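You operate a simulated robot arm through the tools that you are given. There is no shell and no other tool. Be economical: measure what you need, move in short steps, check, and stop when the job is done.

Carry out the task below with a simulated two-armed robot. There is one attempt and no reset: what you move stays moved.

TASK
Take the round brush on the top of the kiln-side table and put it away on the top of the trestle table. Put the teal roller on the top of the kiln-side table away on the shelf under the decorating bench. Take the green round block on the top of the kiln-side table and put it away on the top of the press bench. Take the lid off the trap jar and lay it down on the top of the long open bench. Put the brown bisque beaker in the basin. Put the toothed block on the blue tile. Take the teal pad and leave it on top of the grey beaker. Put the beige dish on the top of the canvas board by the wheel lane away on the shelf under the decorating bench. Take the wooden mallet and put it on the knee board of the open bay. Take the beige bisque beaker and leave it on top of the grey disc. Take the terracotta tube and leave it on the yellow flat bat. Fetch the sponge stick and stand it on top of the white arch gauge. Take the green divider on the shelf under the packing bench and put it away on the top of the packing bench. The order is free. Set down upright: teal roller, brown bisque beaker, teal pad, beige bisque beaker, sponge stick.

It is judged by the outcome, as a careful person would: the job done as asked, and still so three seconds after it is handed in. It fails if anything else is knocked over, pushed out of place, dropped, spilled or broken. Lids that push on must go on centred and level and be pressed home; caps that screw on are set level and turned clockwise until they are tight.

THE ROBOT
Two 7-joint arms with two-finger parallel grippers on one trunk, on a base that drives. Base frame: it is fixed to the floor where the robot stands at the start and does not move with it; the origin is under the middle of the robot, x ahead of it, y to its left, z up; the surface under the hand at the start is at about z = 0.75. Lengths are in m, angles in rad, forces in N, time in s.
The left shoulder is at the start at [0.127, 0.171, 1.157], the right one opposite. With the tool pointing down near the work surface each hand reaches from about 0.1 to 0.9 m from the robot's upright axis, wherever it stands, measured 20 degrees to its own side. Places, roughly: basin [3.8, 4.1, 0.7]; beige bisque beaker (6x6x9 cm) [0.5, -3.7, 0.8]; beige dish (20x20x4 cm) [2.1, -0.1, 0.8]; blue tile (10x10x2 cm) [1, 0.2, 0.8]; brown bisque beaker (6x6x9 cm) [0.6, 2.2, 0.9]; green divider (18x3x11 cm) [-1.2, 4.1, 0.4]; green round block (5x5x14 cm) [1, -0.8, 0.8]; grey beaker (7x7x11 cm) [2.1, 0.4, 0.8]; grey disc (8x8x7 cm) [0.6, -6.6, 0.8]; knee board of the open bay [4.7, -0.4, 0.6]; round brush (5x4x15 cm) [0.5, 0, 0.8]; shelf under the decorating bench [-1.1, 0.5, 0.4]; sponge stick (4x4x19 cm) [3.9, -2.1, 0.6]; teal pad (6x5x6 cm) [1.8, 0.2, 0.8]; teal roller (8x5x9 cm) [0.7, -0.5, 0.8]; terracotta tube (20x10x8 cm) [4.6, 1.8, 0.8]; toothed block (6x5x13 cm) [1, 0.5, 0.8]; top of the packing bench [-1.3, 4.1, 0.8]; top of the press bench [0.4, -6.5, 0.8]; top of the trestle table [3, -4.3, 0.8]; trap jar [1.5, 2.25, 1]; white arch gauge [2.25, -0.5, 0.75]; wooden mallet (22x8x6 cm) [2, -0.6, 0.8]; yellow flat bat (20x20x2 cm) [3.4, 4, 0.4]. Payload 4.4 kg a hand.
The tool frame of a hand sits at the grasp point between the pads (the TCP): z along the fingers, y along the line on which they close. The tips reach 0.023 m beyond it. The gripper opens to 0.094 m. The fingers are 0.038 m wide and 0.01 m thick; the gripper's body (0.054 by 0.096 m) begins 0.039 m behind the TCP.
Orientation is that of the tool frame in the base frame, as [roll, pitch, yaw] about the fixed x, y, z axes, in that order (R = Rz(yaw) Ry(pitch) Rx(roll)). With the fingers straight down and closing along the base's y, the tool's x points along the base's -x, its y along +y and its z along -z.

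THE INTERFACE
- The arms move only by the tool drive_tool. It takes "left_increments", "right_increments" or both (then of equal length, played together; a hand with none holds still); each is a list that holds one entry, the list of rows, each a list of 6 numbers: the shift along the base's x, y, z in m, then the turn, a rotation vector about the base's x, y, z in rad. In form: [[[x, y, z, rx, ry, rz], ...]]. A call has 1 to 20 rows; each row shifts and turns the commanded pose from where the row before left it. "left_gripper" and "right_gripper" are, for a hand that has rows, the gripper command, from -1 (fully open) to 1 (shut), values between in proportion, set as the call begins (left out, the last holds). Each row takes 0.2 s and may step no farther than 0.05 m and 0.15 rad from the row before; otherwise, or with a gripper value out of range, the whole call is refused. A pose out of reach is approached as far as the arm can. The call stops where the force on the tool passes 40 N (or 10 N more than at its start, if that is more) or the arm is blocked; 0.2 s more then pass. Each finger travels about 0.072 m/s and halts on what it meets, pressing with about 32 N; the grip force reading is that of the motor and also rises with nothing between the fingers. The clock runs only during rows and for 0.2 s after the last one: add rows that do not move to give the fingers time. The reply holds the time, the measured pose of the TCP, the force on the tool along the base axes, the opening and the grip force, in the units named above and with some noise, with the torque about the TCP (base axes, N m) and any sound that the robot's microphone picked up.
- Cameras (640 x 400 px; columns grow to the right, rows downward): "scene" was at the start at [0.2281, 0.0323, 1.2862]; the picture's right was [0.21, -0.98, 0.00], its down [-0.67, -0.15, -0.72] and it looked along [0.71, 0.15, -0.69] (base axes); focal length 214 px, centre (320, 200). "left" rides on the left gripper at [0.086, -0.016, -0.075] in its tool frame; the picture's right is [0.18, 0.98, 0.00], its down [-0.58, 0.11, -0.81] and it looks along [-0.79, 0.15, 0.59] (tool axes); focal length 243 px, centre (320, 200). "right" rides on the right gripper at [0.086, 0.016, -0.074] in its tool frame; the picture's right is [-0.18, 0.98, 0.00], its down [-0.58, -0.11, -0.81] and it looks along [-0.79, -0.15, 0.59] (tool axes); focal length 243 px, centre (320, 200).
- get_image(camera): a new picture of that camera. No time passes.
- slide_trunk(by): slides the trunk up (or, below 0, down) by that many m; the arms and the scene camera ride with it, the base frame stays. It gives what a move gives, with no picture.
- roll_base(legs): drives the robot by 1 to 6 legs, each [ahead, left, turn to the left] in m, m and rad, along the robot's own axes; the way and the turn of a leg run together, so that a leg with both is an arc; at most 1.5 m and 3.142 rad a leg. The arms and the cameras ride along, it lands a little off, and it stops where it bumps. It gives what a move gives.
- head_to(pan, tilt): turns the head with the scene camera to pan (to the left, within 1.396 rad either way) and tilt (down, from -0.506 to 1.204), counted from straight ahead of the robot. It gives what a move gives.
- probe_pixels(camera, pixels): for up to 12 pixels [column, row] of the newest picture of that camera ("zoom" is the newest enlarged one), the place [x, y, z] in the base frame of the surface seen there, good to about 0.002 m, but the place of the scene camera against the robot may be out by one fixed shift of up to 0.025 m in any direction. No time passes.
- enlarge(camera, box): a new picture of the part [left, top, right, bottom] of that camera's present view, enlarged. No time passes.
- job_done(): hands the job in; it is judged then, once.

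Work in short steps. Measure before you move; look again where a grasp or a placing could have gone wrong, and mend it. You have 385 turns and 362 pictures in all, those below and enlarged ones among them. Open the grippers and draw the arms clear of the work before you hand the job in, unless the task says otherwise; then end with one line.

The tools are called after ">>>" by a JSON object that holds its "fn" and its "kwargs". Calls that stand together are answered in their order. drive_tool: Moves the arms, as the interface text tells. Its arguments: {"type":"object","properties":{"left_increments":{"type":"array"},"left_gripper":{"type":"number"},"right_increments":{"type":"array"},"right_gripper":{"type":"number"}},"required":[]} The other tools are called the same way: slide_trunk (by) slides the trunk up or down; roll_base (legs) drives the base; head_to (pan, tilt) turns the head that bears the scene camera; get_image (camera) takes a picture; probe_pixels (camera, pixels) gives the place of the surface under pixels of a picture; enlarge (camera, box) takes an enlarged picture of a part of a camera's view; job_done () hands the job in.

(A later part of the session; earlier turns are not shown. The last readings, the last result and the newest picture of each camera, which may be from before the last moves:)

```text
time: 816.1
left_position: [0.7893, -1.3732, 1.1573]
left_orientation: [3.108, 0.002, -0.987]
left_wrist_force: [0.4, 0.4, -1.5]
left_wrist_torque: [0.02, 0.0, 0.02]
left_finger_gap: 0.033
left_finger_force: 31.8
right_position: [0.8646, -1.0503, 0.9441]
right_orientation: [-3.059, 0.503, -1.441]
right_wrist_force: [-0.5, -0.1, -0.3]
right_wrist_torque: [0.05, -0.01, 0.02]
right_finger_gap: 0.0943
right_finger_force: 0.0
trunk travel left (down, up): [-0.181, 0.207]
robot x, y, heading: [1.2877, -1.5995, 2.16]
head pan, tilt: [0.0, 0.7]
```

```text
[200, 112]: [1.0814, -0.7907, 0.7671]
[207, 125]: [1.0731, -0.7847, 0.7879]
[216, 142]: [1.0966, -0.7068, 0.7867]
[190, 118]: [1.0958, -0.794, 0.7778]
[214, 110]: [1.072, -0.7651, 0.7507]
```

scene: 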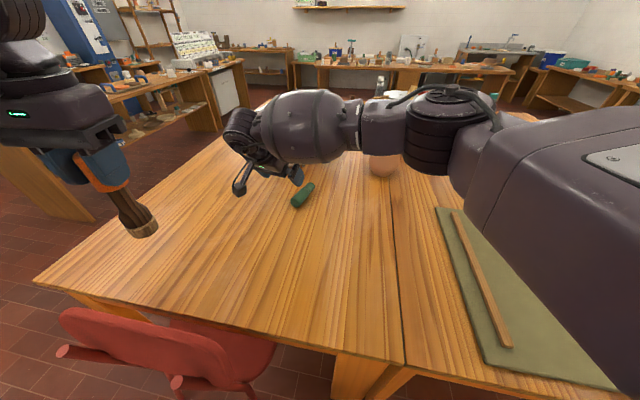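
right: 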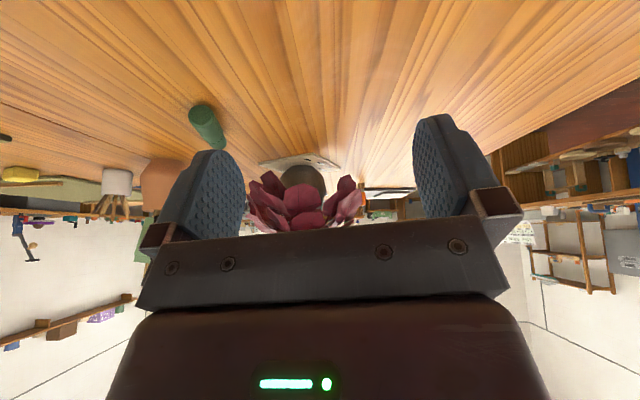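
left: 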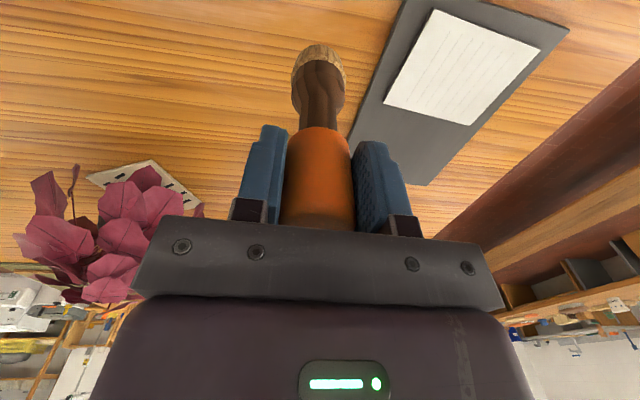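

The block's near end is at (1.074,-0.785). I yaw the hand along its axis, move behind it, then down onto it.

>>> {"fn": "drive_tool", "kwargs": {"right_increments": [[[0.031, 0.031, -0.012, 0, 0, -0.071], [0.031, 0.031, -0.012, 0, 0, -0.071], [0.031, 0.031, -0.012, 0, 0, -0.071], [0.031, 0.031, -0.012, 0, 0, -0.071], [0.031, 0.031, -0.014, 0, 0, -0.071], [0.029, 0.029, -0.014, 0, 0, -0.071], [0.01, 0.031, -0.02, 0, 0, 0], [0.01, 0.031, -0.02, 0, 0, 0], [0, 0, 0, 0, 0, 0]]]}}

>>> {"fn": "get_image", "kwargs": {"camera": "right"}}

```text
time: 818.1
left_position: [0.7901, -1.372, 1.1589]
left_orientation: [3.107, 0.002, -0.987]
left_wrist_force: [-0.2, -0.9, -0.3]
left_wrist_torque: [0.02, 0.0, -0.01]
left_finger_gap: 0.0327
left_finger_force: 32.8
right_position: [1.068, -0.803, 0.8286]
right_orientation: [-3.061, 0.503, -1.869]
right_wrist_force: [0.4, -0.1, -0.3]
right_wrist_torque: [0.03, -0.01, 0.0]
right_finger_gap: 0.0942
right_finger_force: 0.0
trunk travel left (down, up): [-0.181, 0.207]
robot x, y, heading: [1.2896, -1.5964, 2.155]
head pan, tilt: [0.0, 0.7]
```

```text
55 pictures are left
```

right: 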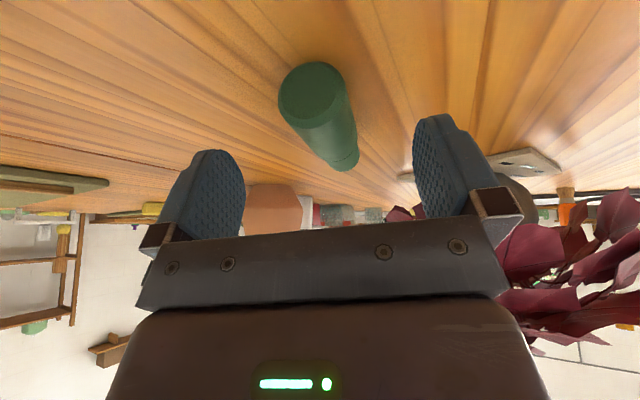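

Well aligned. I advance the last bit, close, and lift.

>>> {"fn": "drive_tool", "kwargs": {"right_increments": [[[0.008, 0.022, -0.015, 0, 0, 0], [0.007, 0.022, -0.014, 0, 0, 0], [0.006, 0.018, -0.013, 0, 0, 0], [0, 0, 0, 0, 0, 0]]]}}

>>> {"fn": "drive_tool", "kwargs": {"right_increments": [[[0, 0, 0, 0, 0, 0], [0, 0, 0, 0, 0, 0], [0, 0, 0, 0, 0, 0], [0, 0, 0, 0, 0, 0], [0, 0, 0.02, 0, 0, 0], [0, 0, 0.045, 0, 0, 0], [0, 0, 0.045, 0, 0, 0], [0, -0.02, 0.045, 0, 0, 0], [0, -0.03, 0.03, 0, 0, 0]]], "right_gripper": 1}}

>>> {"fn": "get_image", "kwargs": {"camera": "right"}}

```text
time: 819.1
left_position: [0.7911, -1.3725, 1.1583]
left_orientation: [3.109, 0.001, -0.988]
left_wrist_force: [0.7, 1.0, -0.6]
left_wrist_torque: [0.01, -0.01, -0.01]
left_finger_gap: 0.0329
left_finger_force: 32.5
right_position: [1.0907, -0.7416, 0.7849]
right_orientation: [-3.06, 0.503, -1.869]
right_wrist_force: [1.1, 0.0, 0.2]
right_wrist_torque: [0.02, -0.01, -0.03]
right_finger_gap: 0.0938
right_finger_force: 0.1
trunk travel left (down, up): [-0.181, 0.207]
robot x, y, heading: [1.2901, -1.6012, 2.153]
head pan, tilt: [0.0, 0.7]
```

```text
time: 821.1
left_position: [0.7906, -1.3727, 1.1583]
left_orientation: [3.108, 0.002, -0.988]
left_wrist_force: [-0.8, -0.2, -0.8]
left_wrist_torque: [0.01, 0.0, -0.02]
left_finger_gap: 0.0329
left_finger_force: 32.7
right_position: [1.0887, -0.7913, 0.9701]
right_orientation: [-3.06, 0.503, -1.87]
right_wrist_force: [0.2, -0.2, -1.9]
right_wrist_torque: [0.0, 0.0, -0.02]
right_finger_gap: 0.0404
right_finger_force: 32.3
trunk travel left (down, up): [-0.181, 0.207]
robot x, y, heading: [1.2907, -1.6008, 2.157]
head pan, tilt: [0.0, 0.7]
```

```text
54 pictures are left
```

right: 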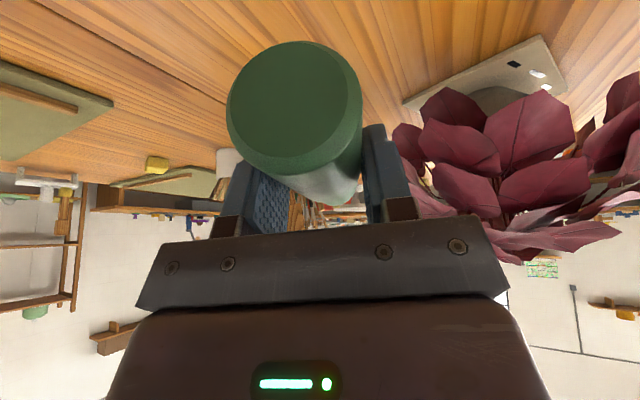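

Held (gap 0.040). I raise it, back out, turn south and drive toward the trestle table with both items.

>>> {"fn": "drive_tool", "kwargs": {"right_increments": [[[0, -0.03, 0.03, 0, 0, 0], [0, -0.03, 0.03, 0, 0, 0], [0, -0.03, 0.03, 0, 0, 0]]]}}

>>> {"fn": "roll_base", "kwargs": {"legs": [[-0.2, 0, 0], [0, 0, 1.28], [0, 0, 1.27], [0.5, 0, 0], [0, 1.25, 0]]}}

>>> {"fn": "head_to", "kwargs": {"pan": 0.0, "tilt": 0.55}}

>>> {"fn": "get_image", "kwargs": {"camera": "scene"}}

```text
time: 821.9
left_position: [0.7905, -1.3741, 1.1573]
left_orientation: [3.108, 0.004, -0.989]
left_wrist_force: [-1.1, -0.9, -0.8]
left_wrist_torque: [0.01, 0.01, 0.02]
left_finger_gap: 0.0329
left_finger_force: 31.4
right_position: [1.0888, -0.8815, 1.0599]
right_orientation: [-3.062, 0.503, -1.869]
right_wrist_force: [-0.7, -0.3, -2.3]
right_wrist_torque: [0.02, 0.01, 0.01]
right_finger_gap: 0.0405
right_finger_force: 32.2
trunk travel left (down, up): [-0.181, 0.207]
robot x, y, heading: [1.2936, -1.601, 2.155]
head pan, tilt: [0.0, 0.7]
```

```text
time: 843.1
left_position: [2.9197, -2.7743, 1.1574]
left_orientation: [3.108, 0.003, 1.536]
left_wrist_force: [0.7, 0.8, 0.1]
left_wrist_torque: [-0.01, 0.03, -0.02]
left_finger_gap: 0.033
left_finger_force: 31.4
right_position: [2.3909, -3.004, 1.0594]
right_orientation: [-3.06, 0.502, 0.656]
right_wrist_force: [-0.2, 0.8, -1.5]
right_wrist_torque: [0.03, -0.04, 0.0]
right_finger_gap: 0.0405
right_finger_force: 31.8
trunk travel left (down, up): [-0.181, 0.207]
robot x, y, heading: [2.6439, -2.3003, -1.598]
head pan, tilt: [0.0, 0.7]
```

```text
time: 843.8
left_position: [2.9202, -2.775, 1.1581]
left_orientation: [3.11, 0.003, 1.536]
left_wrist_force: [0.1, 0.3, -1.0]
left_wrist_torque: [-0.01, 0.01, -0.01]
left_finger_gap: 0.0328
left_finger_force: 31.5
right_position: [2.3913, -3.0023, 1.0595]
right_orientation: [-3.059, 0.502, 0.656]
right_wrist_force: [0.3, 0.0, -2.3]
right_wrist_torque: [-0.02, -0.06, -0.05]
right_finger_gap: 0.0402
right_finger_force: 32.0
trunk travel left (down, up): [-0.181, 0.207]
robot x, y, heading: [2.6421, -2.2992, -1.599]
head pan, tilt: [0.0, 0.55]
```

```text
53 pictures are left
```

scene: 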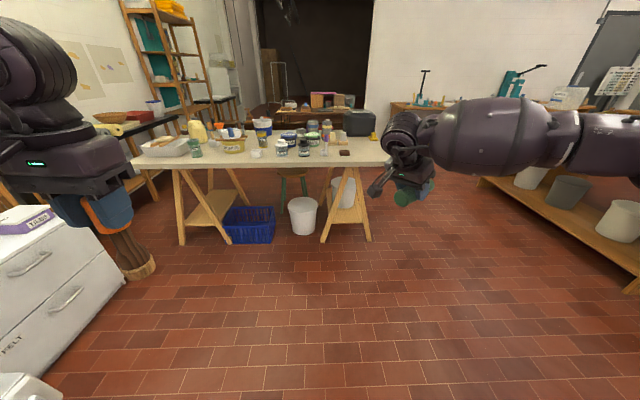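

I probe the trestle table's front edge and free area.

>>> {"fn": "probe_pixels", "kwargs": {"camera": "scene", "pixels": [[270, 163], [320, 162], [290, 158], [300, 160], [370, 160], [345, 152], [255, 155], [210, 160], [325, 240], [350, 145]]}}

>>> {"fn": "enlarge", "kwargs": {"camera": "scene", "box": [130, 100, 400, 190]}}

```text
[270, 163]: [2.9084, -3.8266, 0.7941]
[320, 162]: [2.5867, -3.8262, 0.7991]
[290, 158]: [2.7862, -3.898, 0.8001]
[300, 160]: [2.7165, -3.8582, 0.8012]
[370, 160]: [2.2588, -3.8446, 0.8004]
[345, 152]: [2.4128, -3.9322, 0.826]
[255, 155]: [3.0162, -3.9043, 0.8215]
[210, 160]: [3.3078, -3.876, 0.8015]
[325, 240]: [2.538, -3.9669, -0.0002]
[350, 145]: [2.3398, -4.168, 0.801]
```

```text
2.37 times, centred on (265, 145) of scene
```

zoom: 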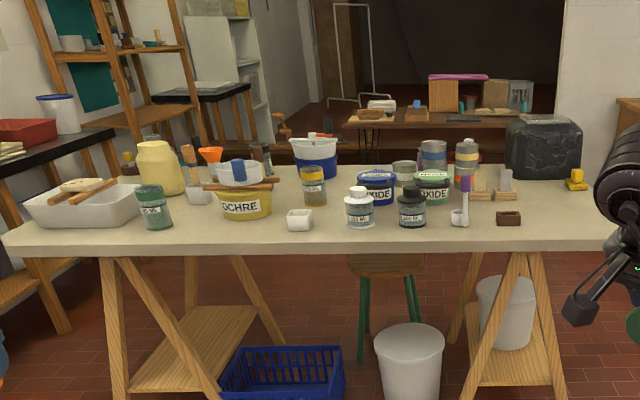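

A free spot is near the table's right end, about (2.29,-3.95), z 0.80. I drive there.

>>> {"fn": "roll_base", "kwargs": {"legs": [[0, -0.5, 0.03], [0.88, 0, 0]]}}

>>> {"fn": "head_to", "kwargs": {"pan": 0.15, "tilt": 0.75}}

>>> {"fn": "get_image", "kwargs": {"camera": "scene"}}

```text
time: 853.1
left_position: [2.4311, -3.6577, 1.1575]
left_orientation: [3.108, 0.003, 1.567]
left_wrist_force: [-0.4, -0.1, -1.1]
left_wrist_torque: [0.02, -0.02, 0.01]
left_finger_gap: 0.0327
left_finger_force: 32.2
right_position: [1.9089, -3.9019, 1.0588]
right_orientation: [-3.06, 0.504, 0.688]
right_wrist_force: [0.0, 0.6, -2.2]
right_wrist_torque: [0.02, -0.02, 0.0]
right_finger_gap: 0.0402
right_finger_force: 31.3
trunk travel left (down, up): [-0.181, 0.207]
robot x, y, heading: [2.1378, -3.189, -1.566]
head pan, tilt: [0.0, 0.55]
```

```text
time: 853.8
left_position: [2.4298, -3.6564, 1.1585]
left_orientation: [3.107, 0.003, 1.567]
left_wrist_force: [0.7, -0.4, -0.3]
left_wrist_torque: [-0.03, 0.02, 0.0]
left_finger_gap: 0.0327
left_finger_force: 32.0
right_position: [1.9109, -3.9018, 1.0594]
right_orientation: [-3.059, 0.503, 0.688]
right_wrist_force: [0.0, -0.3, -2.7]
right_wrist_torque: [0.0, 0.02, 0.0]
right_finger_gap: 0.0403
right_finger_force: 32.2
trunk travel left (down, up): [-0.181, 0.207]
robot x, y, heading: [2.137, -3.1881, -1.57]
head pan, tilt: [0.15, 0.75]
```

```text
51 pictures are left
```

scene: 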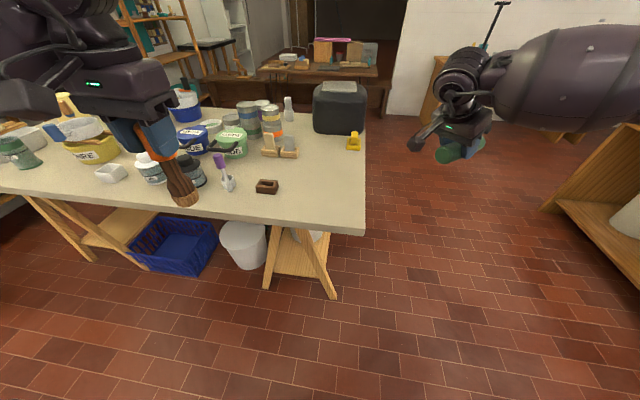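

Free area at (322,185). I probe it and bring the left hand there.

>>> {"fn": "probe_pixels", "kwargs": {"camera": "scene", "pixels": [[322, 185], [322, 210], [360, 200], [275, 187], [322, 165], [353, 145]]}}

>>> {"fn": "drive_tool", "kwargs": {"left_increments": [[[-0.02, -0.04, 0, 0, 0, 0], [-0.02, -0.04, 0, 0, 0, 0], [-0.025, -0.04, 0, 0, 0, 0], [-0.025, -0.04, 0, 0, 0, 0], [-0.025, -0.04, -0.01, 0, 0, 0], [-0.025, -0.04, -0.01, 0, 0, 0], [0, -0.03, -0.03, 0, 0, 0], [0, 0, -0.045, 0, 0, 0], [0, 0, -0.045, 0, 0, 0], [0, 0, 0, 0, 0, 0]]]}}

>>> {"fn": "get_image", "kwargs": {"camera": "left"}}

```text
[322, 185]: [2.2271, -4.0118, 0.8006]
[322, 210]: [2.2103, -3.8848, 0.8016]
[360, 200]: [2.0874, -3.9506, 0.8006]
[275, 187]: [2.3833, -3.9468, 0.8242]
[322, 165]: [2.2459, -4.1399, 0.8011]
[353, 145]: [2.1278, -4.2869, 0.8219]
```

```text
time: 856.0
left_position: [2.2916, -3.9263, 1.0174]
left_orientation: [3.109, 0.004, 1.567]
left_wrist_force: [-0.5, 0.3, -0.7]
left_wrist_torque: [0.04, 0.0, 0.0]
left_finger_gap: 0.0326
left_finger_force: 32.4
right_position: [1.908, -3.9022, 1.0589]
right_orientation: [-3.06, 0.503, 0.688]
right_wrist_force: [0.6, 0.0, -2.6]
right_wrist_torque: [-0.01, -0.04, 0.02]
right_finger_gap: 0.0403
right_finger_force: 32.3
trunk travel left (down, up): [-0.181, 0.207]
robot x, y, heading: [2.1399, -3.1886, -1.568]
head pan, tilt: [0.15, 0.75]
```

```text
50 pictures are left
```

left: 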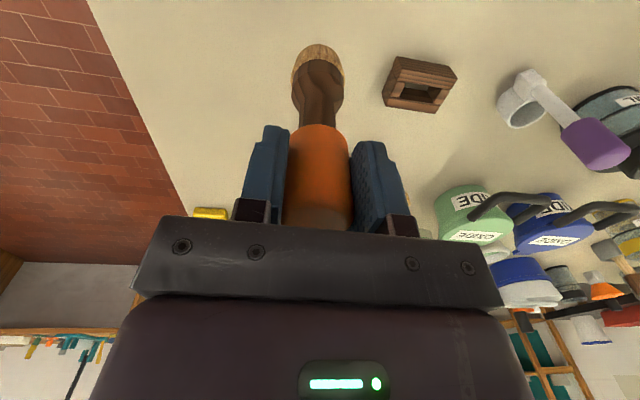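

I shift 6 cm away from the stamp (to x≈2.23), and lower the brush to contact (expected TCP z≈0.923).

>>> {"fn": "drive_tool", "kwargs": {"left_increments": [[[-0.03, -0.01, -0.01, 0, 0, 0], [-0.03, -0.015, -0.01, 0, 0, 0], [0, 0, -0.04, 0, 0, 0], [0, 0, -0.02, 0, 0, 0], [0, 0, -0.008, 0, 0, 0], [0, 0, -0.005, 0, 0, 0], [0, 0, -0.003, 0, 0, 0], [0, 0, 0, 0, 0, 0]]]}}

```text
time: 857.8
left_position: [2.2296, -3.951, 0.9267]
left_orientation: [3.111, 0.01, 1.57]
left_wrist_force: [3.6, 0.9, 26.2]
left_wrist_torque: [-0.19, -0.09, 0.03]
left_finger_gap: 0.0331
left_finger_force: 31.6
right_position: [1.9103, -3.9, 1.0617]
right_orientation: [-3.062, 0.504, 0.686]
right_wrist_force: [-0.1, 0.9, -2.9]
right_wrist_torque: [-0.03, -0.01, 0.0]
right_finger_gap: 0.0403
right_finger_force: 32.3
trunk travel left (down, up): [-0.181, 0.207]
robot x, y, heading: [2.1415, -3.1906, -1.567]
head pan, tilt: [0.15, 0.75]
```

Contact. I release, rise and check that it stands.

>>> {"fn": "drive_tool", "kwargs": {"left_increments": [[[0, 0, 0.002, 0, 0, 0], [0, 0, 0, 0, 0, 0], [0, 0, 0, 0, 0, 0], [0, 0, 0, 0, 0, 0], [0, 0, 0.04, 0, 0, 0], [0, 0, 0.045, 0, 0, 0], [0, 0, 0.045, 0, 0, 0], [0, 0.04, 0.02, 0, 0, 0], [0, 0.045, 0, 0, 0, 0], [0, 0.045, 0, 0, 0, 0]]], "left_gripper": -1}}

>>> {"fn": "enlarge", "kwargs": {"camera": "scene", "box": [220, 100, 400, 240]}}

```text
time: 860.0
left_position: [2.2289, -3.8217, 1.0725]
left_orientation: [3.109, 0.005, 1.57]
left_wrist_force: [-0.5, 0.2, -0.7]
left_wrist_torque: [-0.03, 0.01, 0.0]
left_finger_gap: 0.094
left_finger_force: 0.0
right_position: [1.9082, -3.9016, 1.0589]
right_orientation: [-3.062, 0.502, 0.688]
right_wrist_force: [0.4, -0.6, -2.3]
right_wrist_torque: [0.01, -0.03, -0.02]
right_finger_gap: 0.0405
right_finger_force: 32.5
trunk travel left (down, up): [-0.181, 0.207]
robot x, y, heading: [2.1421, -3.1914, -1.566]
head pan, tilt: [0.15, 0.75]
```

```text
2.86 times, centred on (310, 170) of scene
```

zoom: 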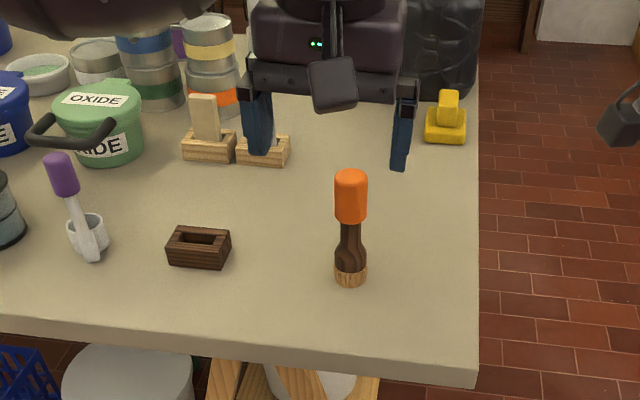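

The brush stands on the trestle table. Next the beige beaker at about (0.5,-3.7): I back off, turn to face west and look.

>>> {"fn": "roll_base", "kwargs": {"legs": [[-0.15, 0, 0], [0, 0, -1.57], [0.45, 0, 0]]}}

>>> {"fn": "head_to", "kwargs": {"pan": 0.2, "tilt": 0.6}}

>>> {"fn": "get_image", "kwargs": {"camera": "scene"}}

```text
time: 867.5
left_position: [1.0521, -3.1581, 1.0708]
left_orientation: [3.109, 0.002, 0.023]
left_wrist_force: [-0.2, -0.3, -0.9]
left_wrist_torque: [-0.05, -0.03, 0.01]
left_finger_gap: 0.0939
left_finger_force: 0.0
right_position: [0.9623, -2.84, 1.0597]
right_orientation: [-3.061, 0.503, -0.855]
right_wrist_force: [0.0, -0.5, -1.3]
right_wrist_torque: [-0.05, 0.01, 0.0]
right_finger_gap: 0.0406
right_finger_force: 32.3
trunk travel left (down, up): [-0.181, 0.207]
robot x, y, heading: [1.6824, -3.0519, -3.108]
head pan, tilt: [0.15, 0.75]
```

```text
time: 868.2
left_position: [1.0518, -3.1577, 1.0717]
left_orientation: [3.109, 0.001, 0.024]
left_wrist_force: [0.5, -1.0, 0.4]
left_wrist_torque: [-0.02, 0.0, 0.04]
left_finger_gap: 0.0938
left_finger_force: 0.1
right_position: [0.9621, -2.8402, 1.059]
right_orientation: [-3.06, 0.505, -0.857]
right_wrist_force: [0.9, 0.9, -3.0]
right_wrist_torque: [-0.01, 0.02, 0.0]
right_finger_gap: 0.0402
right_finger_force: 32.0
trunk travel left (down, up): [-0.181, 0.207]
robot x, y, heading: [1.6837, -3.0567, -3.107]
head pan, tilt: [0.201, 0.6]
```

```text
48 pictures are left
```

scene: 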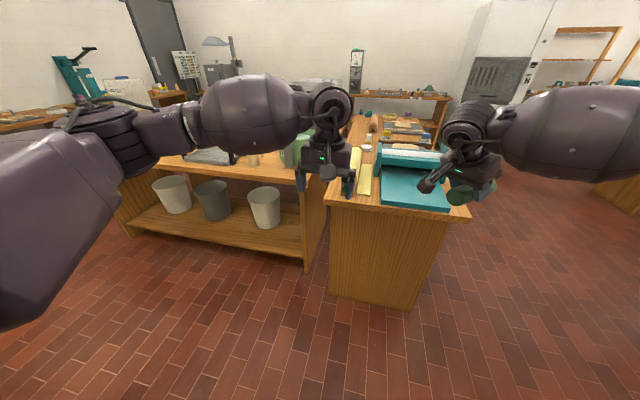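

I strafe left to y≈-3.6 and look at the left bench where a beige beaker shows at (252,160).

>>> {"fn": "roll_base", "kwargs": {"legs": [[0, 0.5, -0.03]]}}

>>> {"fn": "head_to", "kwargs": {"pan": 0.0, "tilt": 0.65}}

>>> {"fn": "get_image", "kwargs": {"camera": "scene"}}

```text
time: 873.1
left_position: [1.0516, -3.6311, 1.0704]
left_orientation: [3.108, 0.003, -0.017]
left_wrist_force: [-0.6, -0.3, 0.1]
left_wrist_torque: [0.01, -0.02, 0.01]
left_finger_gap: 0.0939
left_finger_force: 0.1
right_position: [0.9764, -3.3092, 1.0584]
right_orientation: [-3.059, 0.504, -0.897]
right_wrist_force: [1.2, -0.1, -1.9]
right_wrist_torque: [-0.02, 0.02, 0.01]
right_finger_gap: 0.0407
right_finger_force: 31.6
trunk travel left (down, up): [-0.181, 0.207]
robot x, y, heading: [1.6812, -3.5536, 3.125]
head pan, tilt: [0.201, 0.6]
```

```text
time: 873.9
left_position: [1.0507, -3.6307, 1.0718]
left_orientation: [3.109, 0.002, -0.019]
left_wrist_force: [0.9, 0.0, 0.9]
left_wrist_torque: [-0.03, -0.05, 0.01]
left_finger_gap: 0.0941
left_finger_force: 0.0
right_position: [0.9772, -3.3099, 1.0584]
right_orientation: [-3.061, 0.503, -0.899]
right_wrist_force: [-0.9, -0.2, -2.4]
right_wrist_torque: [-0.06, -0.01, 0.02]
right_finger_gap: 0.0404
right_finger_force: 32.0
trunk travel left (down, up): [-0.181, 0.207]
robot x, y, heading: [1.6861, -3.5547, 3.129]
head pan, tilt: [0.0, 0.649]
```

```text
47 pictures are left
```

scene: 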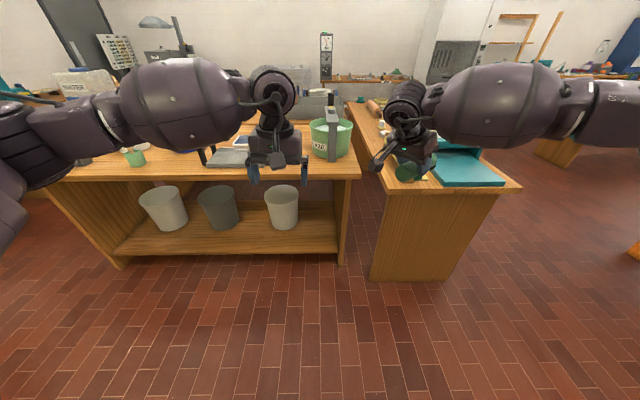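

The left hand is blocking the view; I move it aside and zoom in.

>>> {"fn": "drive_tool", "kwargs": {"left_increments": [[[0.03, -0.035, 0.01, 0, 0, 0], [0.03, -0.035, 0.01, 0, 0, 0], [0.03, -0.035, 0.01, 0, 0, 0], [0.03, -0.035, 0.01, 0, 0, 0], [0, -0.045, 0, 0, 0, 0], [0, -0.045, 0, 0, 0, 0]]]}}

>>> {"fn": "enlarge", "kwargs": {"camera": "scene", "box": [180, 80, 400, 200]}}

>>> {"fn": "probe_pixels", "kwargs": {"camera": "zoom", "pixels": [[430, 180], [300, 200], [240, 200], [330, 170], [200, 235], [280, 140]]}}

```text
time: 875.3
left_position: [1.1726, -3.8579, 1.1102]
left_orientation: [3.108, 0.001, -0.021]
left_wrist_force: [0.2, 0.0, 0.3]
left_wrist_torque: [0.0, 0.02, -0.02]
left_finger_gap: 0.0939
left_finger_force: 0.0
right_position: [0.9776, -3.3108, 1.0591]
right_orientation: [-3.063, 0.502, -0.901]
right_wrist_force: [-0.2, 0.0, -2.9]
right_wrist_torque: [-0.03, -0.03, 0.0]
right_finger_gap: 0.0405
right_finger_force: 32.4
trunk travel left (down, up): [-0.181, 0.207]
robot x, y, heading: [1.6836, -3.5544, 3.124]
head pan, tilt: [0.0, 0.649]
```

```text
2.91 times, centred on (290, 140) of scene
```

zoom: 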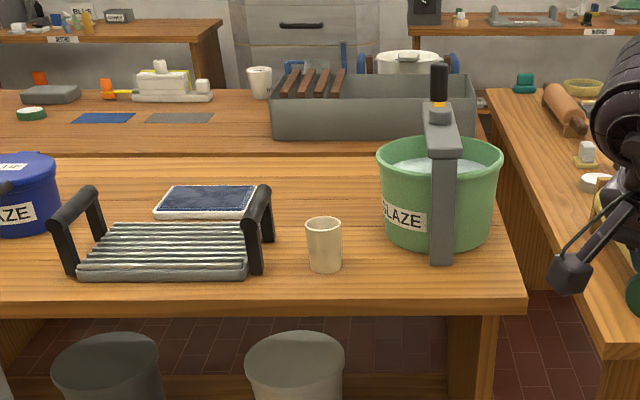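

```text
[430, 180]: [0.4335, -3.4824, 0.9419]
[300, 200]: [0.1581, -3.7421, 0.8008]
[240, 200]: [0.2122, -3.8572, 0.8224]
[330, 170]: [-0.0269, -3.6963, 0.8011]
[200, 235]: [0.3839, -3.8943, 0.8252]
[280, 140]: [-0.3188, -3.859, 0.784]
```

The beige beaker is at zoom (325,245). I roll 0.38 m ahead and probe it with the left camera.

>>> {"fn": "probe_pixels", "kwargs": {"camera": "zoom", "pixels": [[324, 225], [324, 262], [307, 240], [341, 240]]}}

>>> {"fn": "roll_base", "kwargs": {"legs": [[0.38, 0, 0]]}}

>>> {"fn": "drive_tool", "kwargs": {"left_increments": [[[-0.03, 0.035, -0.01, 0, 0, 0], [-0.03, 0.035, -0.01, 0, 0, 0], [-0.03, 0.035, -0.01, 0, 0, 0], [-0.04, 0.025, -0.01, 0, 0, 0], [0, 0.01, 0, 0, 0, 0]]]}}

>>> {"fn": "get_image", "kwargs": {"camera": "left"}}

```text
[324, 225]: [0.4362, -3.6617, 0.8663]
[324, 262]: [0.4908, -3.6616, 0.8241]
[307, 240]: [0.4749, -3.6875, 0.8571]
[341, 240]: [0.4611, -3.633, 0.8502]
```

```text
time: 877.6
left_position: [0.7997, -3.8474, 1.1104]
left_orientation: [3.107, 0.002, -0.026]
left_wrist_force: [-1.1, 0.7, -1.0]
left_wrist_torque: [0.02, -0.01, 0.01]
left_finger_gap: 0.094
left_finger_force: 0.0
right_position: [0.6096, -3.2988, 1.0592]
right_orientation: [-3.059, 0.503, -0.906]
right_wrist_force: [0.3, 0.6, -2.2]
right_wrist_torque: [0.0, 0.02, -0.02]
right_finger_gap: 0.04
right_finger_force: 32.4
trunk travel left (down, up): [-0.181, 0.207]
robot x, y, heading: [1.3136, -3.5512, 3.123]
head pan, tilt: [0.0, 0.649]
```

```text
time: 878.8
left_position: [0.6698, -3.7072, 1.0727]
left_orientation: [3.108, 0.003, -0.026]
left_wrist_force: [0.3, 0.4, 0.2]
left_wrist_torque: [0.01, 0.0, -0.01]
left_finger_gap: 0.094
left_finger_force: 0.1
right_position: [0.6085, -3.2992, 1.0595]
right_orientation: [-3.06, 0.502, -0.905]
right_wrist_force: [-0.1, 1.0, -1.5]
right_wrist_torque: [-0.01, -0.03, -0.01]
right_finger_gap: 0.0405
right_finger_force: 32.1
trunk travel left (down, up): [-0.181, 0.207]
robot x, y, heading: [1.3155, -3.5438, 3.12]
head pan, tilt: [0.0, 0.649]
```

```text
45 pictures are left
```

left: 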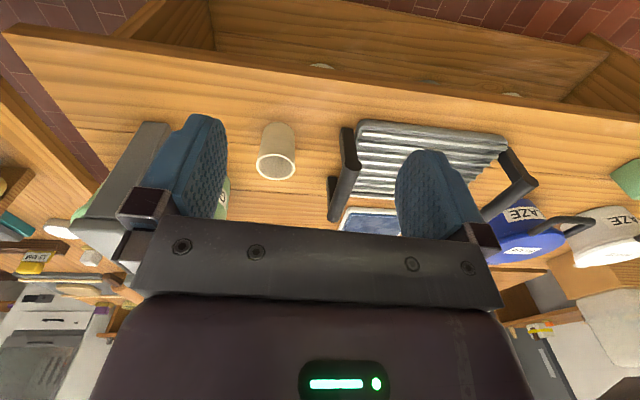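

I probe the beige beaker's rim at (276,165).

>>> {"fn": "probe_pixels", "kwargs": {"camera": "left", "pixels": [[258, 165], [295, 166], [276, 179], [276, 153], [276, 130]]}}

```text
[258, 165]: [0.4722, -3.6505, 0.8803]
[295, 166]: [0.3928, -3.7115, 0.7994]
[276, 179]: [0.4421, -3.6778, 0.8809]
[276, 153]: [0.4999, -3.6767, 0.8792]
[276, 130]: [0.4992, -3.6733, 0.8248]
```

Beaker centre (0.471,-3.677), rim 0.88. I roll 0.1 m ahead, then go over and down and grip.

>>> {"fn": "roll_base", "kwargs": {"legs": [[0.1, 0, 0]]}}

>>> {"fn": "drive_tool", "kwargs": {"left_increments": [[[-0.035, 0.01, 0, 0, 0, 0], [-0.035, 0.01, -0.01, 0, 0, 0], [-0.03, 0.008, -0.03, 0, 0, 0], [0, 0, -0.045, 0, 0, 0], [0, 0, -0.045, 0, 0, 0], [0, 0, -0.045, 0, 0, 0], [0, 0, 0, 0, 0, 0]]]}}

>>> {"fn": "get_image", "kwargs": {"camera": "left"}}

```text
time: 880.0
left_position: [0.5695, -3.7061, 1.0716]
left_orientation: [3.108, 0.001, -0.028]
left_wrist_force: [-0.6, -0.3, -0.4]
left_wrist_torque: [0.0, -0.02, 0.0]
left_finger_gap: 0.0939
left_finger_force: 0.1
right_position: [0.5092, -3.296, 1.0598]
right_orientation: [-3.06, 0.503, -0.909]
right_wrist_force: [0.2, -0.1, -2.6]
right_wrist_torque: [-0.01, -0.03, 0.01]
right_finger_gap: 0.0404
right_finger_force: 32.0
trunk travel left (down, up): [-0.181, 0.207]
robot x, y, heading: [1.2192, -3.5422, 3.122]
head pan, tilt: [0.0, 0.649]
```

```text
time: 881.6
left_position: [0.4695, -3.6779, 0.8957]
left_orientation: [3.107, 0.001, -0.029]
left_wrist_force: [-0.2, 0.2, 1.0]
left_wrist_torque: [0.02, 0.02, -0.01]
left_finger_gap: 0.094
left_finger_force: 0.1
right_position: [0.5105, -3.2962, 1.0585]
right_orientation: [-3.061, 0.503, -0.908]
right_wrist_force: [-0.4, -0.1, -2.1]
right_wrist_torque: [-0.05, 0.0, 0.01]
right_finger_gap: 0.0402
right_finger_force: 31.9
trunk travel left (down, up): [-0.181, 0.207]
robot x, y, heading: [1.2153, -3.5446, 3.118]
head pan, tilt: [0.0, 0.649]
```

```text
44 pictures are left
```

left: 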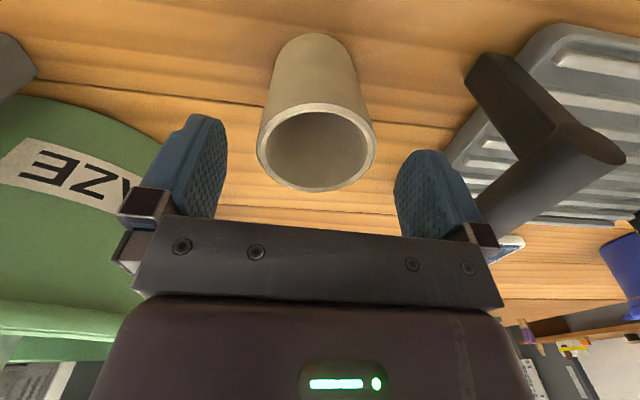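

Centred, neighbours clear. I lower 4 cm, close and lift.

>>> {"fn": "drive_tool", "kwargs": {"left_increments": [[[0, 0, -0.02, 0, 0, 0], [0, 0, -0.02, 0, 0, 0], [0, 0, 0, 0, 0, 0]]]}}

>>> {"fn": "drive_tool", "kwargs": {"left_increments": [[[0, 0, 0, 0, 0, 0], [0, 0, 0, 0, 0, 0], [0, 0, 0, 0, 0, 0], [0, 0, 0, 0, 0, 0], [0, 0, 0.03, 0, 0, 0], [0, 0, 0.045, 0, 0, 0], [0, 0, 0.045, 0, 0, 0], [0, 0, 0.045, 0, 0, 0], [0.02, 0, 0.04, 0, 0, 0], [0.045, 0, 0.02, 0, 0, 0], [0.045, 0, 0, 0, 0, 0], [0.045, 0, 0, 0, 0, 0]]], "left_gripper": 1}}

```text
time: 882.4
left_position: [0.4705, -3.6773, 0.8567]
left_orientation: [3.107, 0.001, -0.028]
left_wrist_force: [-0.6, 0.1, 0.4]
left_wrist_torque: [0.02, 0.03, -0.02]
left_finger_gap: 0.094
left_finger_force: 0.0
right_position: [0.5096, -3.2956, 1.0587]
right_orientation: [-3.059, 0.502, -0.906]
right_wrist_force: [-0.8, 1.0, -2.4]
right_wrist_torque: [-0.03, -0.04, 0.04]
right_finger_gap: 0.0402
right_finger_force: 31.7
trunk travel left (down, up): [-0.181, 0.207]
robot x, y, heading: [1.2141, -3.5441, 3.121]
head pan, tilt: [0.0, 0.649]
```

```text
time: 885.0
left_position: [0.6275, -3.6789, 1.0817]
left_orientation: [3.109, 0.001, -0.025]
left_wrist_force: [0.8, -0.5, -1.6]
left_wrist_torque: [0.01, 0.05, -0.01]
left_finger_gap: 0.0514
left_finger_force: 31.5
right_position: [0.5103, -3.2969, 1.0599]
right_orientation: [-3.061, 0.504, -0.91]
right_wrist_force: [0.4, 0.3, -1.7]
right_wrist_torque: [-0.03, 0.01, 0.01]
right_finger_gap: 0.0405
right_finger_force: 31.9
trunk travel left (down, up): [-0.181, 0.207]
robot x, y, heading: [1.2127, -3.546, 3.119]
head pan, tilt: [0.0, 0.649]
```

Held (gap 0.051). I back away, turn south and drive toward the press bench, then look.

>>> {"fn": "roll_base", "kwargs": {"legs": [[-0.25, 0, 0], [0, 0, 1.58], [1.35, 0, 0]]}}

>>> {"fn": "head_to", "kwargs": {"pan": -0.5, "tilt": 0.5}}

>>> {"fn": "get_image", "kwargs": {"camera": "scene"}}

```text
time: 897.0
left_position: [1.5713, -5.4856, 1.0806]
left_orientation: [3.108, 0.003, 1.538]
left_wrist_force: [0.0, 0.2, -0.9]
left_wrist_torque: [0.0, 0.01, 0.01]
left_finger_gap: 0.0515
left_finger_force: 31.8
right_position: [1.1887, -5.6002, 1.0591]
right_orientation: [-3.058, 0.503, 0.658]
right_wrist_force: [-0.2, -1.1, -1.8]
right_wrist_torque: [0.05, 0.0, 0.02]
right_finger_gap: 0.0402
right_finger_force: 31.9
trunk travel left (down, up): [-0.181, 0.207]
robot x, y, heading: [1.438, -4.8945, -1.597]
head pan, tilt: [0.0, 0.649]
```

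```text
time: 898.0
left_position: [1.5714, -5.4836, 1.0828]
left_orientation: [3.108, 0.001, 1.537]
left_wrist_force: [-0.2, 0.2, -2.1]
left_wrist_torque: [0.0, -0.01, -0.03]
left_finger_gap: 0.0512
left_finger_force: 31.7
right_position: [1.1892, -5.601, 1.0591]
right_orientation: [-3.059, 0.503, 0.658]
right_wrist_force: [-0.6, 0.6, -2.2]
right_wrist_torque: [0.01, 0.0, 0.01]
right_finger_gap: 0.0404
right_finger_force: 31.9
trunk travel left (down, up): [-0.181, 0.207]
robot x, y, heading: [1.4417, -4.895, -1.6]
head pan, tilt: [-0.499, 0.499]
```

```text
43 pictures are left
```

scene: 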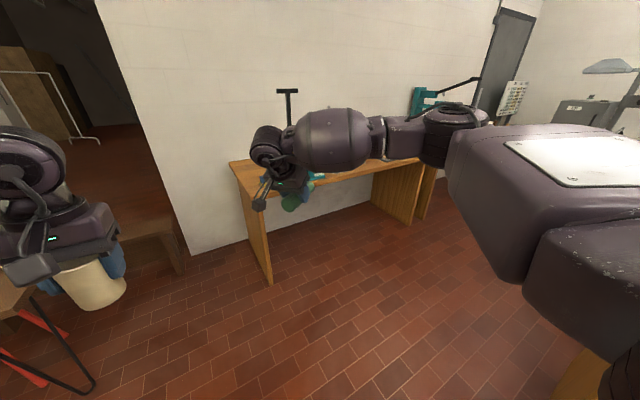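

Clear floor to the press bench. I drive to about (0.45,-5.55) facing it.

>>> {"fn": "roll_base", "kwargs": {"legs": [[0, 0, 0.03], [0, -0.98, 0], [0.6, 0, 0]]}}

>>> {"fn": "head_to", "kwargs": {"pan": 0.1, "tilt": 0.7}}

>>> {"fn": "get_image", "kwargs": {"camera": "scene"}}

```text
time: 904.2
left_position: [0.9304, -5.4827, 1.0804]
left_orientation: [3.11, 0.004, 1.564]
left_wrist_force: [1.1, 0.1, -1.3]
left_wrist_torque: [-0.01, 0.03, 0.0]
left_finger_gap: 0.0511
left_finger_force: 31.7
right_position: [0.5492, -5.61, 1.0577]
right_orientation: [-3.057, 0.503, 0.686]
right_wrist_force: [-0.1, -1.2, -2.0]
right_wrist_torque: [0.03, 0.01, -0.02]
right_finger_gap: 0.0404
right_finger_force: 31.8
trunk travel left (down, up): [-0.181, 0.207]
robot x, y, heading: [0.7815, -4.8982, -1.571]
head pan, tilt: [-0.499, 0.499]
stopped in leg 2: the robot was blocked; the commanded pose is now the measured one
```

```text
time: 905.2
left_position: [0.9267, -5.4817, 1.0817]
left_orientation: [3.109, 0.003, 1.565]
left_wrist_force: [-0.3, -0.1, -0.4]
left_wrist_torque: [0.02, -0.02, -0.03]
left_finger_gap: 0.0514
left_finger_force: 31.9
right_position: [0.5473, -5.6085, 1.0582]
right_orientation: [-3.058, 0.501, 0.684]
right_wrist_force: [0.1, -0.6, -1.8]
right_wrist_torque: [0.0, 0.0, -0.01]
right_finger_gap: 0.0403
right_finger_force: 32.1
trunk travel left (down, up): [-0.181, 0.207]
robot x, y, heading: [0.7812, -4.8964, -1.571]
head pan, tilt: [0.099, 0.7]
```

```text
42 pictures are left
```

scene: 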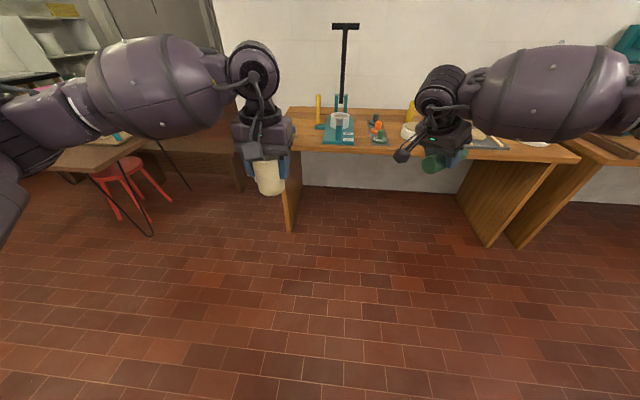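

Something stood to the right there. I go ahead first, then strafe.

>>> {"fn": "roll_base", "kwargs": {"legs": [[0.02, 0.03, 0], [0.6, 0, 0], [0, -0.3, 0]]}}

>>> {"fn": "head_to", "kwargs": {"pan": 0.0, "tilt": 0.7}}

>>> {"fn": "get_image", "kwargs": {"camera": "scene"}}

```text
time: 912.0
left_position: [0.6565, -6.1075, 1.0823]
left_orientation: [3.108, 0.001, 1.567]
left_wrist_force: [0.0, -0.7, -1.3]
left_wrist_torque: [-0.01, -0.02, -0.01]
left_finger_gap: 0.0511
left_finger_force: 32.1
right_position: [0.2766, -6.2351, 1.0587]
right_orientation: [-3.057, 0.504, 0.689]
right_wrist_force: [-0.6, 0.1, -2.0]
right_wrist_torque: [-0.01, -0.03, 0.0]
right_finger_gap: 0.0403
right_finger_force: 31.8
trunk travel left (down, up): [-0.181, 0.207]
robot x, y, heading: [0.5092, -5.5252, -1.569]
head pan, tilt: [0.099, 0.7]
```

```text
time: 912.7
left_position: [0.6563, -6.1054, 1.0818]
left_orientation: [3.109, 0.002, 1.567]
left_wrist_force: [-0.4, -0.1, -0.7]
left_wrist_torque: [-0.02, 0.01, -0.03]
left_finger_gap: 0.0515
left_finger_force: 31.6
right_position: [0.2768, -6.2351, 1.058]
right_orientation: [-3.059, 0.503, 0.687]
right_wrist_force: [0.6, 0.7, -1.9]
right_wrist_torque: [0.02, 0.01, 0.01]
right_finger_gap: 0.0401
right_finger_force: 31.8
trunk travel left (down, up): [-0.181, 0.207]
robot x, y, heading: [0.5094, -5.5235, -1.569]
head pan, tilt: [0.0, 0.7]
```

```text
41 pictures are left
```

scene: 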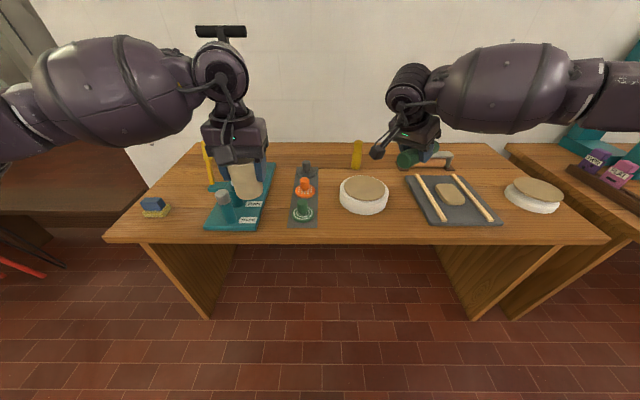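

The left hand hides the area near the teal press. I move it aside and zoom.

>>> {"fn": "drive_tool", "kwargs": {"left_increments": [[[0.045, 0.02, 0, 0, 0, 0], [0.045, 0.02, 0, 0, 0, 0], [0.045, 0.02, 0, 0, 0, 0], [0.045, 0, 0, 0, 0, 0], [0.045, 0, 0, 0, 0, 0]]]}}

>>> {"fn": "enlarge", "kwargs": {"camera": "scene", "box": [120, 110, 420, 250]}}

>>> {"fn": "probe_pixels", "kwargs": {"camera": "zoom", "pixels": [[205, 190], [225, 200], [260, 145], [260, 165], [520, 170], [390, 220], [420, 160], [330, 215], [560, 110]]}}

```text
time: 913.9
left_position: [0.8842, -6.0445, 1.0831]
left_orientation: [3.108, 0.002, 1.566]
left_wrist_force: [0.7, 1.3, -0.7]
left_wrist_torque: [0.0, -0.01, 0.01]
left_finger_gap: 0.0513
left_finger_force: 31.9
right_position: [0.2771, -6.2347, 1.0595]
right_orientation: [-3.061, 0.502, 0.687]
right_wrist_force: [-0.3, 0.7, -1.5]
right_wrist_torque: [0.03, 0.02, 0.01]
right_finger_gap: 0.0403
right_finger_force: 32.0
trunk travel left (down, up): [-0.181, 0.207]
robot x, y, heading: [0.5119, -5.5231, -1.566]
head pan, tilt: [0.0, 0.7]
```

```text
2.13 times, centred on (270, 180) of scene
```

zoom: 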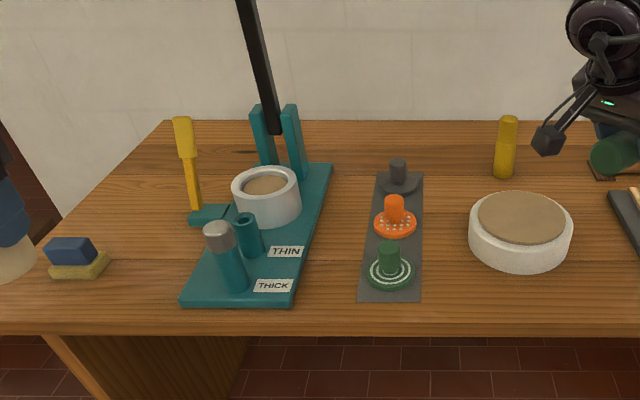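

```text
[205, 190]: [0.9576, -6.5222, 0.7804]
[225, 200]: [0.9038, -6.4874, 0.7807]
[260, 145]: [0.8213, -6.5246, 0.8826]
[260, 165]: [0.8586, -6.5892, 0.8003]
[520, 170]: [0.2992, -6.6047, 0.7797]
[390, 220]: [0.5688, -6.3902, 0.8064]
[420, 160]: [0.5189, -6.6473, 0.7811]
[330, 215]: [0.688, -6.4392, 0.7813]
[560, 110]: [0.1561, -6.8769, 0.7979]
```

The grey disc is the grey knobbed piece on the strip (zoom 398,180). First I lay the green block along y in the gap between strip and mould at about (0.445,-6.32): I turn the hand and move above.

>>> {"fn": "probe_pixels", "kwargs": {"camera": "zoom", "pixels": [[398, 163], [398, 180], [378, 185], [418, 185], [447, 250], [447, 300], [422, 290], [470, 250], [447, 322], [410, 230]]}}

>>> {"fn": "drive_tool", "kwargs": {"right_increments": [[[0.02, -0.006, 0, 0, 0, 0.11], [0.02, -0.006, 0, 0, 0, 0.11], [0.02, -0.006, 0, 0, 0, 0.11], [0.02, -0.006, 0, 0, 0, 0.11], [0.02, -0.006, 0, 0, 0, 0.11], [0.02, -0.006, -0.01, 0, 0, 0.11], [0.02, -0.006, -0.02, 0, 0, 0.11], [0.02, -0.006, -0.02, 0, 0, 0.115], [0.008, -0.01, -0.03, 0, 0, 0], [0, 0, -0.04, 0, 0, 0], [0, 0, 0, 0, 0, 0]]]}}

>>> {"fn": "get_image", "kwargs": {"camera": "scene"}}

```text
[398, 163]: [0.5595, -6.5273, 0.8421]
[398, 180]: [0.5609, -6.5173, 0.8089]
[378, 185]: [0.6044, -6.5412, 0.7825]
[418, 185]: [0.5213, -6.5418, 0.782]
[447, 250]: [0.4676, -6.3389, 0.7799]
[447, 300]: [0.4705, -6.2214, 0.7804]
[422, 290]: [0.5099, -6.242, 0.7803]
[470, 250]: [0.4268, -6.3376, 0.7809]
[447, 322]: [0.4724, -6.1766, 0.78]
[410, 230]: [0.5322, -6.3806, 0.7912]
```

```text
time: 916.3
left_position: [0.8826, -6.0436, 1.0829]
left_orientation: [3.109, 0.004, 1.566]
left_wrist_force: [-0.2, 0.5, -0.8]
left_wrist_torque: [-0.01, -0.04, -0.01]
left_finger_gap: 0.0512
left_finger_force: 32.4
right_position: [0.4444, -6.2908, 0.9379]
right_orientation: [-3.058, 0.503, 1.571]
right_wrist_force: [0.5, 0.5, -2.1]
right_wrist_torque: [0.04, 0.01, 0.01]
right_finger_gap: 0.0405
right_finger_force: 31.9
trunk travel left (down, up): [-0.181, 0.207]
robot x, y, heading: [0.5093, -5.5258, -1.567]
head pan, tilt: [0.0, 0.7]
```

```text
39 pictures are left
```

scene: 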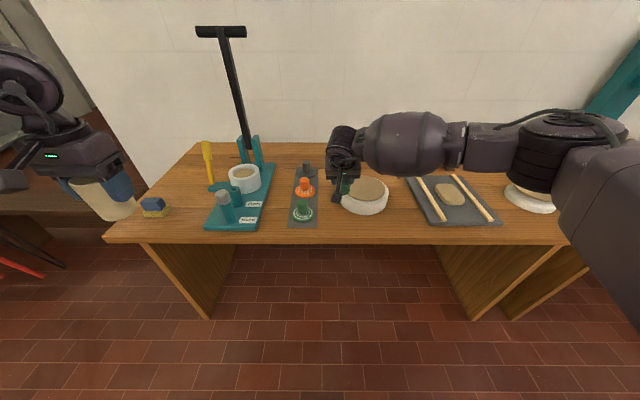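

The gap's centre is nearer x≈0.485 in arm coordinates. I shift 4 cm and check with the right camera.

>>> {"fn": "drive_tool", "kwargs": {"right_increments": [[[0.02, 0, 0, 0, 0, 0], [0.02, 0, -0.02, 0, 0, 0], [0, 0, -0.03, 0, 0, 0], [0, 0, 0, 0, 0, 0]]]}}

>>> {"fn": "get_image", "kwargs": {"camera": "right"}}

```text
time: 917.3
left_position: [0.8823, -6.0429, 1.0832]
left_orientation: [3.107, 0.003, 1.569]
left_wrist_force: [0.8, -0.3, -1.4]
left_wrist_torque: [0.0, 0.01, 0.02]
left_finger_gap: 0.0515
left_finger_force: 31.8
right_position: [0.4863, -6.2918, 0.8897]
right_orientation: [-3.057, 0.502, 1.574]
right_wrist_force: [-0.5, -0.3, -1.8]
right_wrist_torque: [0.05, 0.01, 0.05]
right_finger_gap: 0.0404
right_finger_force: 31.8
trunk travel left (down, up): [-0.181, 0.207]
robot x, y, heading: [0.5084, -5.5217, -1.564]
head pan, tilt: [0.0, 0.7]
```

```text
38 pictures are left
```

right: 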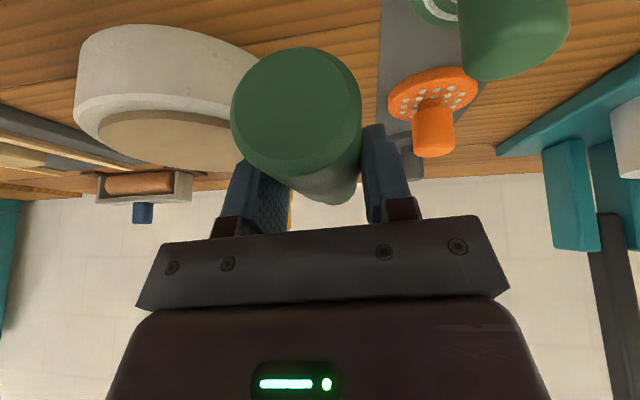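

I probe the mould's near edge and the strip's edge in arm coordinates.

>>> {"fn": "probe_pixels", "kwargs": {"camera": "right", "pixels": [[225, 65], [200, 100], [232, 40], [383, 60], [382, 100], [300, 25], [398, 30]]}}

```text
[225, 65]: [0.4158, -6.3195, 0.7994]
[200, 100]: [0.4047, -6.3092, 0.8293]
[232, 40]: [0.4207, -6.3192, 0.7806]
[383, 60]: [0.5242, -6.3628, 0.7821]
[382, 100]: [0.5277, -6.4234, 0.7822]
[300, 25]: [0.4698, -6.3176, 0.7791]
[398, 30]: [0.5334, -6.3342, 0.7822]
```

The gap is x 0.43–0.524; I centre at 0.477 and lower to contact, then open part-way.

>>> {"fn": "drive_tool", "kwargs": {"right_increments": [[[-0.009, 0, -0.03, 0, 0, 0], [0, 0, -0.03, 0, 0, 0], [0, 0, -0.008, 0, 0, 0], [0, 0, -0.005, 0, 0, 0], [0, 0, -0.003, 0, 0, 0], [0, 0, 0, 0, 0, 0]]]}}

>>> {"fn": "drive_tool", "kwargs": {"right_increments": [[[0, 0, 0, 0, 0, 0], [0, 0, 0, 0, 0, 0], [0, 0, 0, 0, 0, 0], [0, 0.012, 0.025, 0, 0, 0], [0, 0.018, 0.04, 0, 0, 0], [0, 0.02, 0.04, 0, 0, 0], [0, 0.03, 0.03, 0, 0, 0]]], "right_gripper": -0.4}}

>>> {"fn": "get_image", "kwargs": {"camera": "right"}}

```text
time: 918.7
left_position: [0.8833, -6.0425, 1.0839]
left_orientation: [3.109, 0.002, 1.568]
left_wrist_force: [-0.5, -1.2, -1.5]
left_wrist_torque: [-0.02, 0.0, 0.03]
left_finger_gap: 0.0513
left_finger_force: 32.0
right_position: [0.4748, -6.2934, 0.8147]
right_orientation: [-3.059, 0.506, 1.572]
right_wrist_force: [-0.3, -1.3, 8.3]
right_wrist_torque: [-0.15, 0.0, 0.06]
right_finger_gap: 0.0404
right_finger_force: 31.9
trunk travel left (down, up): [-0.181, 0.207]
robot x, y, heading: [0.5088, -5.5205, -1.566]
head pan, tilt: [0.0, 0.7]
```

```text
time: 920.3
left_position: [0.8819, -6.0428, 1.0839]
left_orientation: [3.108, 0.005, 1.569]
left_wrist_force: [-0.1, -0.4, -0.5]
left_wrist_torque: [-0.03, -0.01, -0.04]
left_finger_gap: 0.0511
left_finger_force: 31.1
right_position: [0.4757, -6.2118, 0.9487]
right_orientation: [-3.057, 0.503, 1.571]
right_wrist_force: [-0.2, 0.1, 0.1]
right_wrist_torque: [0.01, -0.02, 0.01]
right_finger_gap: 0.0659
right_finger_force: 0.1
trunk travel left (down, up): [-0.181, 0.207]
robot x, y, heading: [0.5105, -5.5216, -1.569]
head pan, tilt: [0.0, 0.7]
```

```text
37 pictures are left
```

right: 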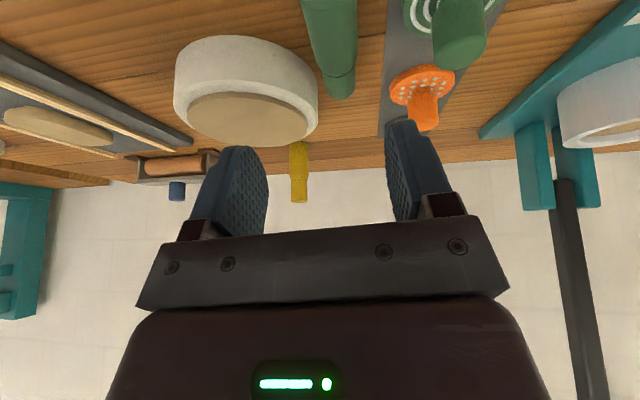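

The green block lies in the gap. I clear the right hand, and bring the left hand (beaker) nearer to see the grey disc.

>>> {"fn": "drive_tool", "kwargs": {"right_increments": [[[-0.035, 0.03, 0.015, 0, 0, 0], [-0.035, 0.03, 0.015, 0, 0, 0], [-0.04, 0.02, 0.02, 0, 0, 0], [-0.04, 0.02, 0.02, 0, 0, 0], [-0.04, 0.02, 0, 0, 0, 0], [-0.04, 0.02, 0, 0, 0, 0], [-0.04, 0, 0, 0, 0, 0], [0, 0, 0, 0, 0, 0]]], "left_increments": [[[-0.03, -0.035, 0, 0, 0, 0], [-0.03, -0.035, 0, 0, 0, 0], [-0.03, -0.035, 0, 0, 0, 0], [-0.03, -0.035, 0, 0, 0, 0], [-0.03, -0.035, 0, 0, 0, 0], [-0.02, -0.035, 0, 0, 0, 0], [0, -0.03, 0, 0, 0, 0], [0, 0, 0, 0, 0, 0]]]}}

>>> {"fn": "get_image", "kwargs": {"camera": "left"}}

```text
time: 922.1
left_position: [0.7136, -6.288, 1.081]
left_orientation: [3.108, -0.001, 1.567]
left_wrist_force: [-0.1, -0.1, -0.8]
left_wrist_torque: [-0.02, 0.02, 0.0]
left_finger_gap: 0.0511
left_finger_force: 31.6
right_position: [0.2059, -6.0719, 1.0193]
right_orientation: [-3.059, 0.501, 1.571]
right_wrist_force: [0.7, -0.1, 0.4]
right_wrist_torque: [0.01, -0.01, 0.05]
right_finger_gap: 0.0658
right_finger_force: 0.0
trunk travel left (down, up): [-0.181, 0.207]
robot x, y, heading: [0.5081, -5.5253, -1.568]
head pan, tilt: [0.0, 0.7]
```

```text
36 pictures are left
```

left: 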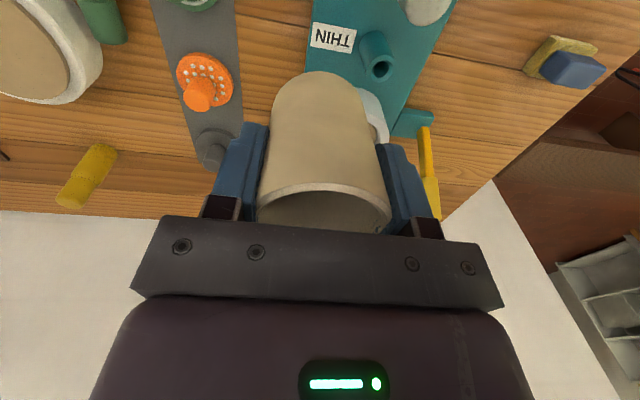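

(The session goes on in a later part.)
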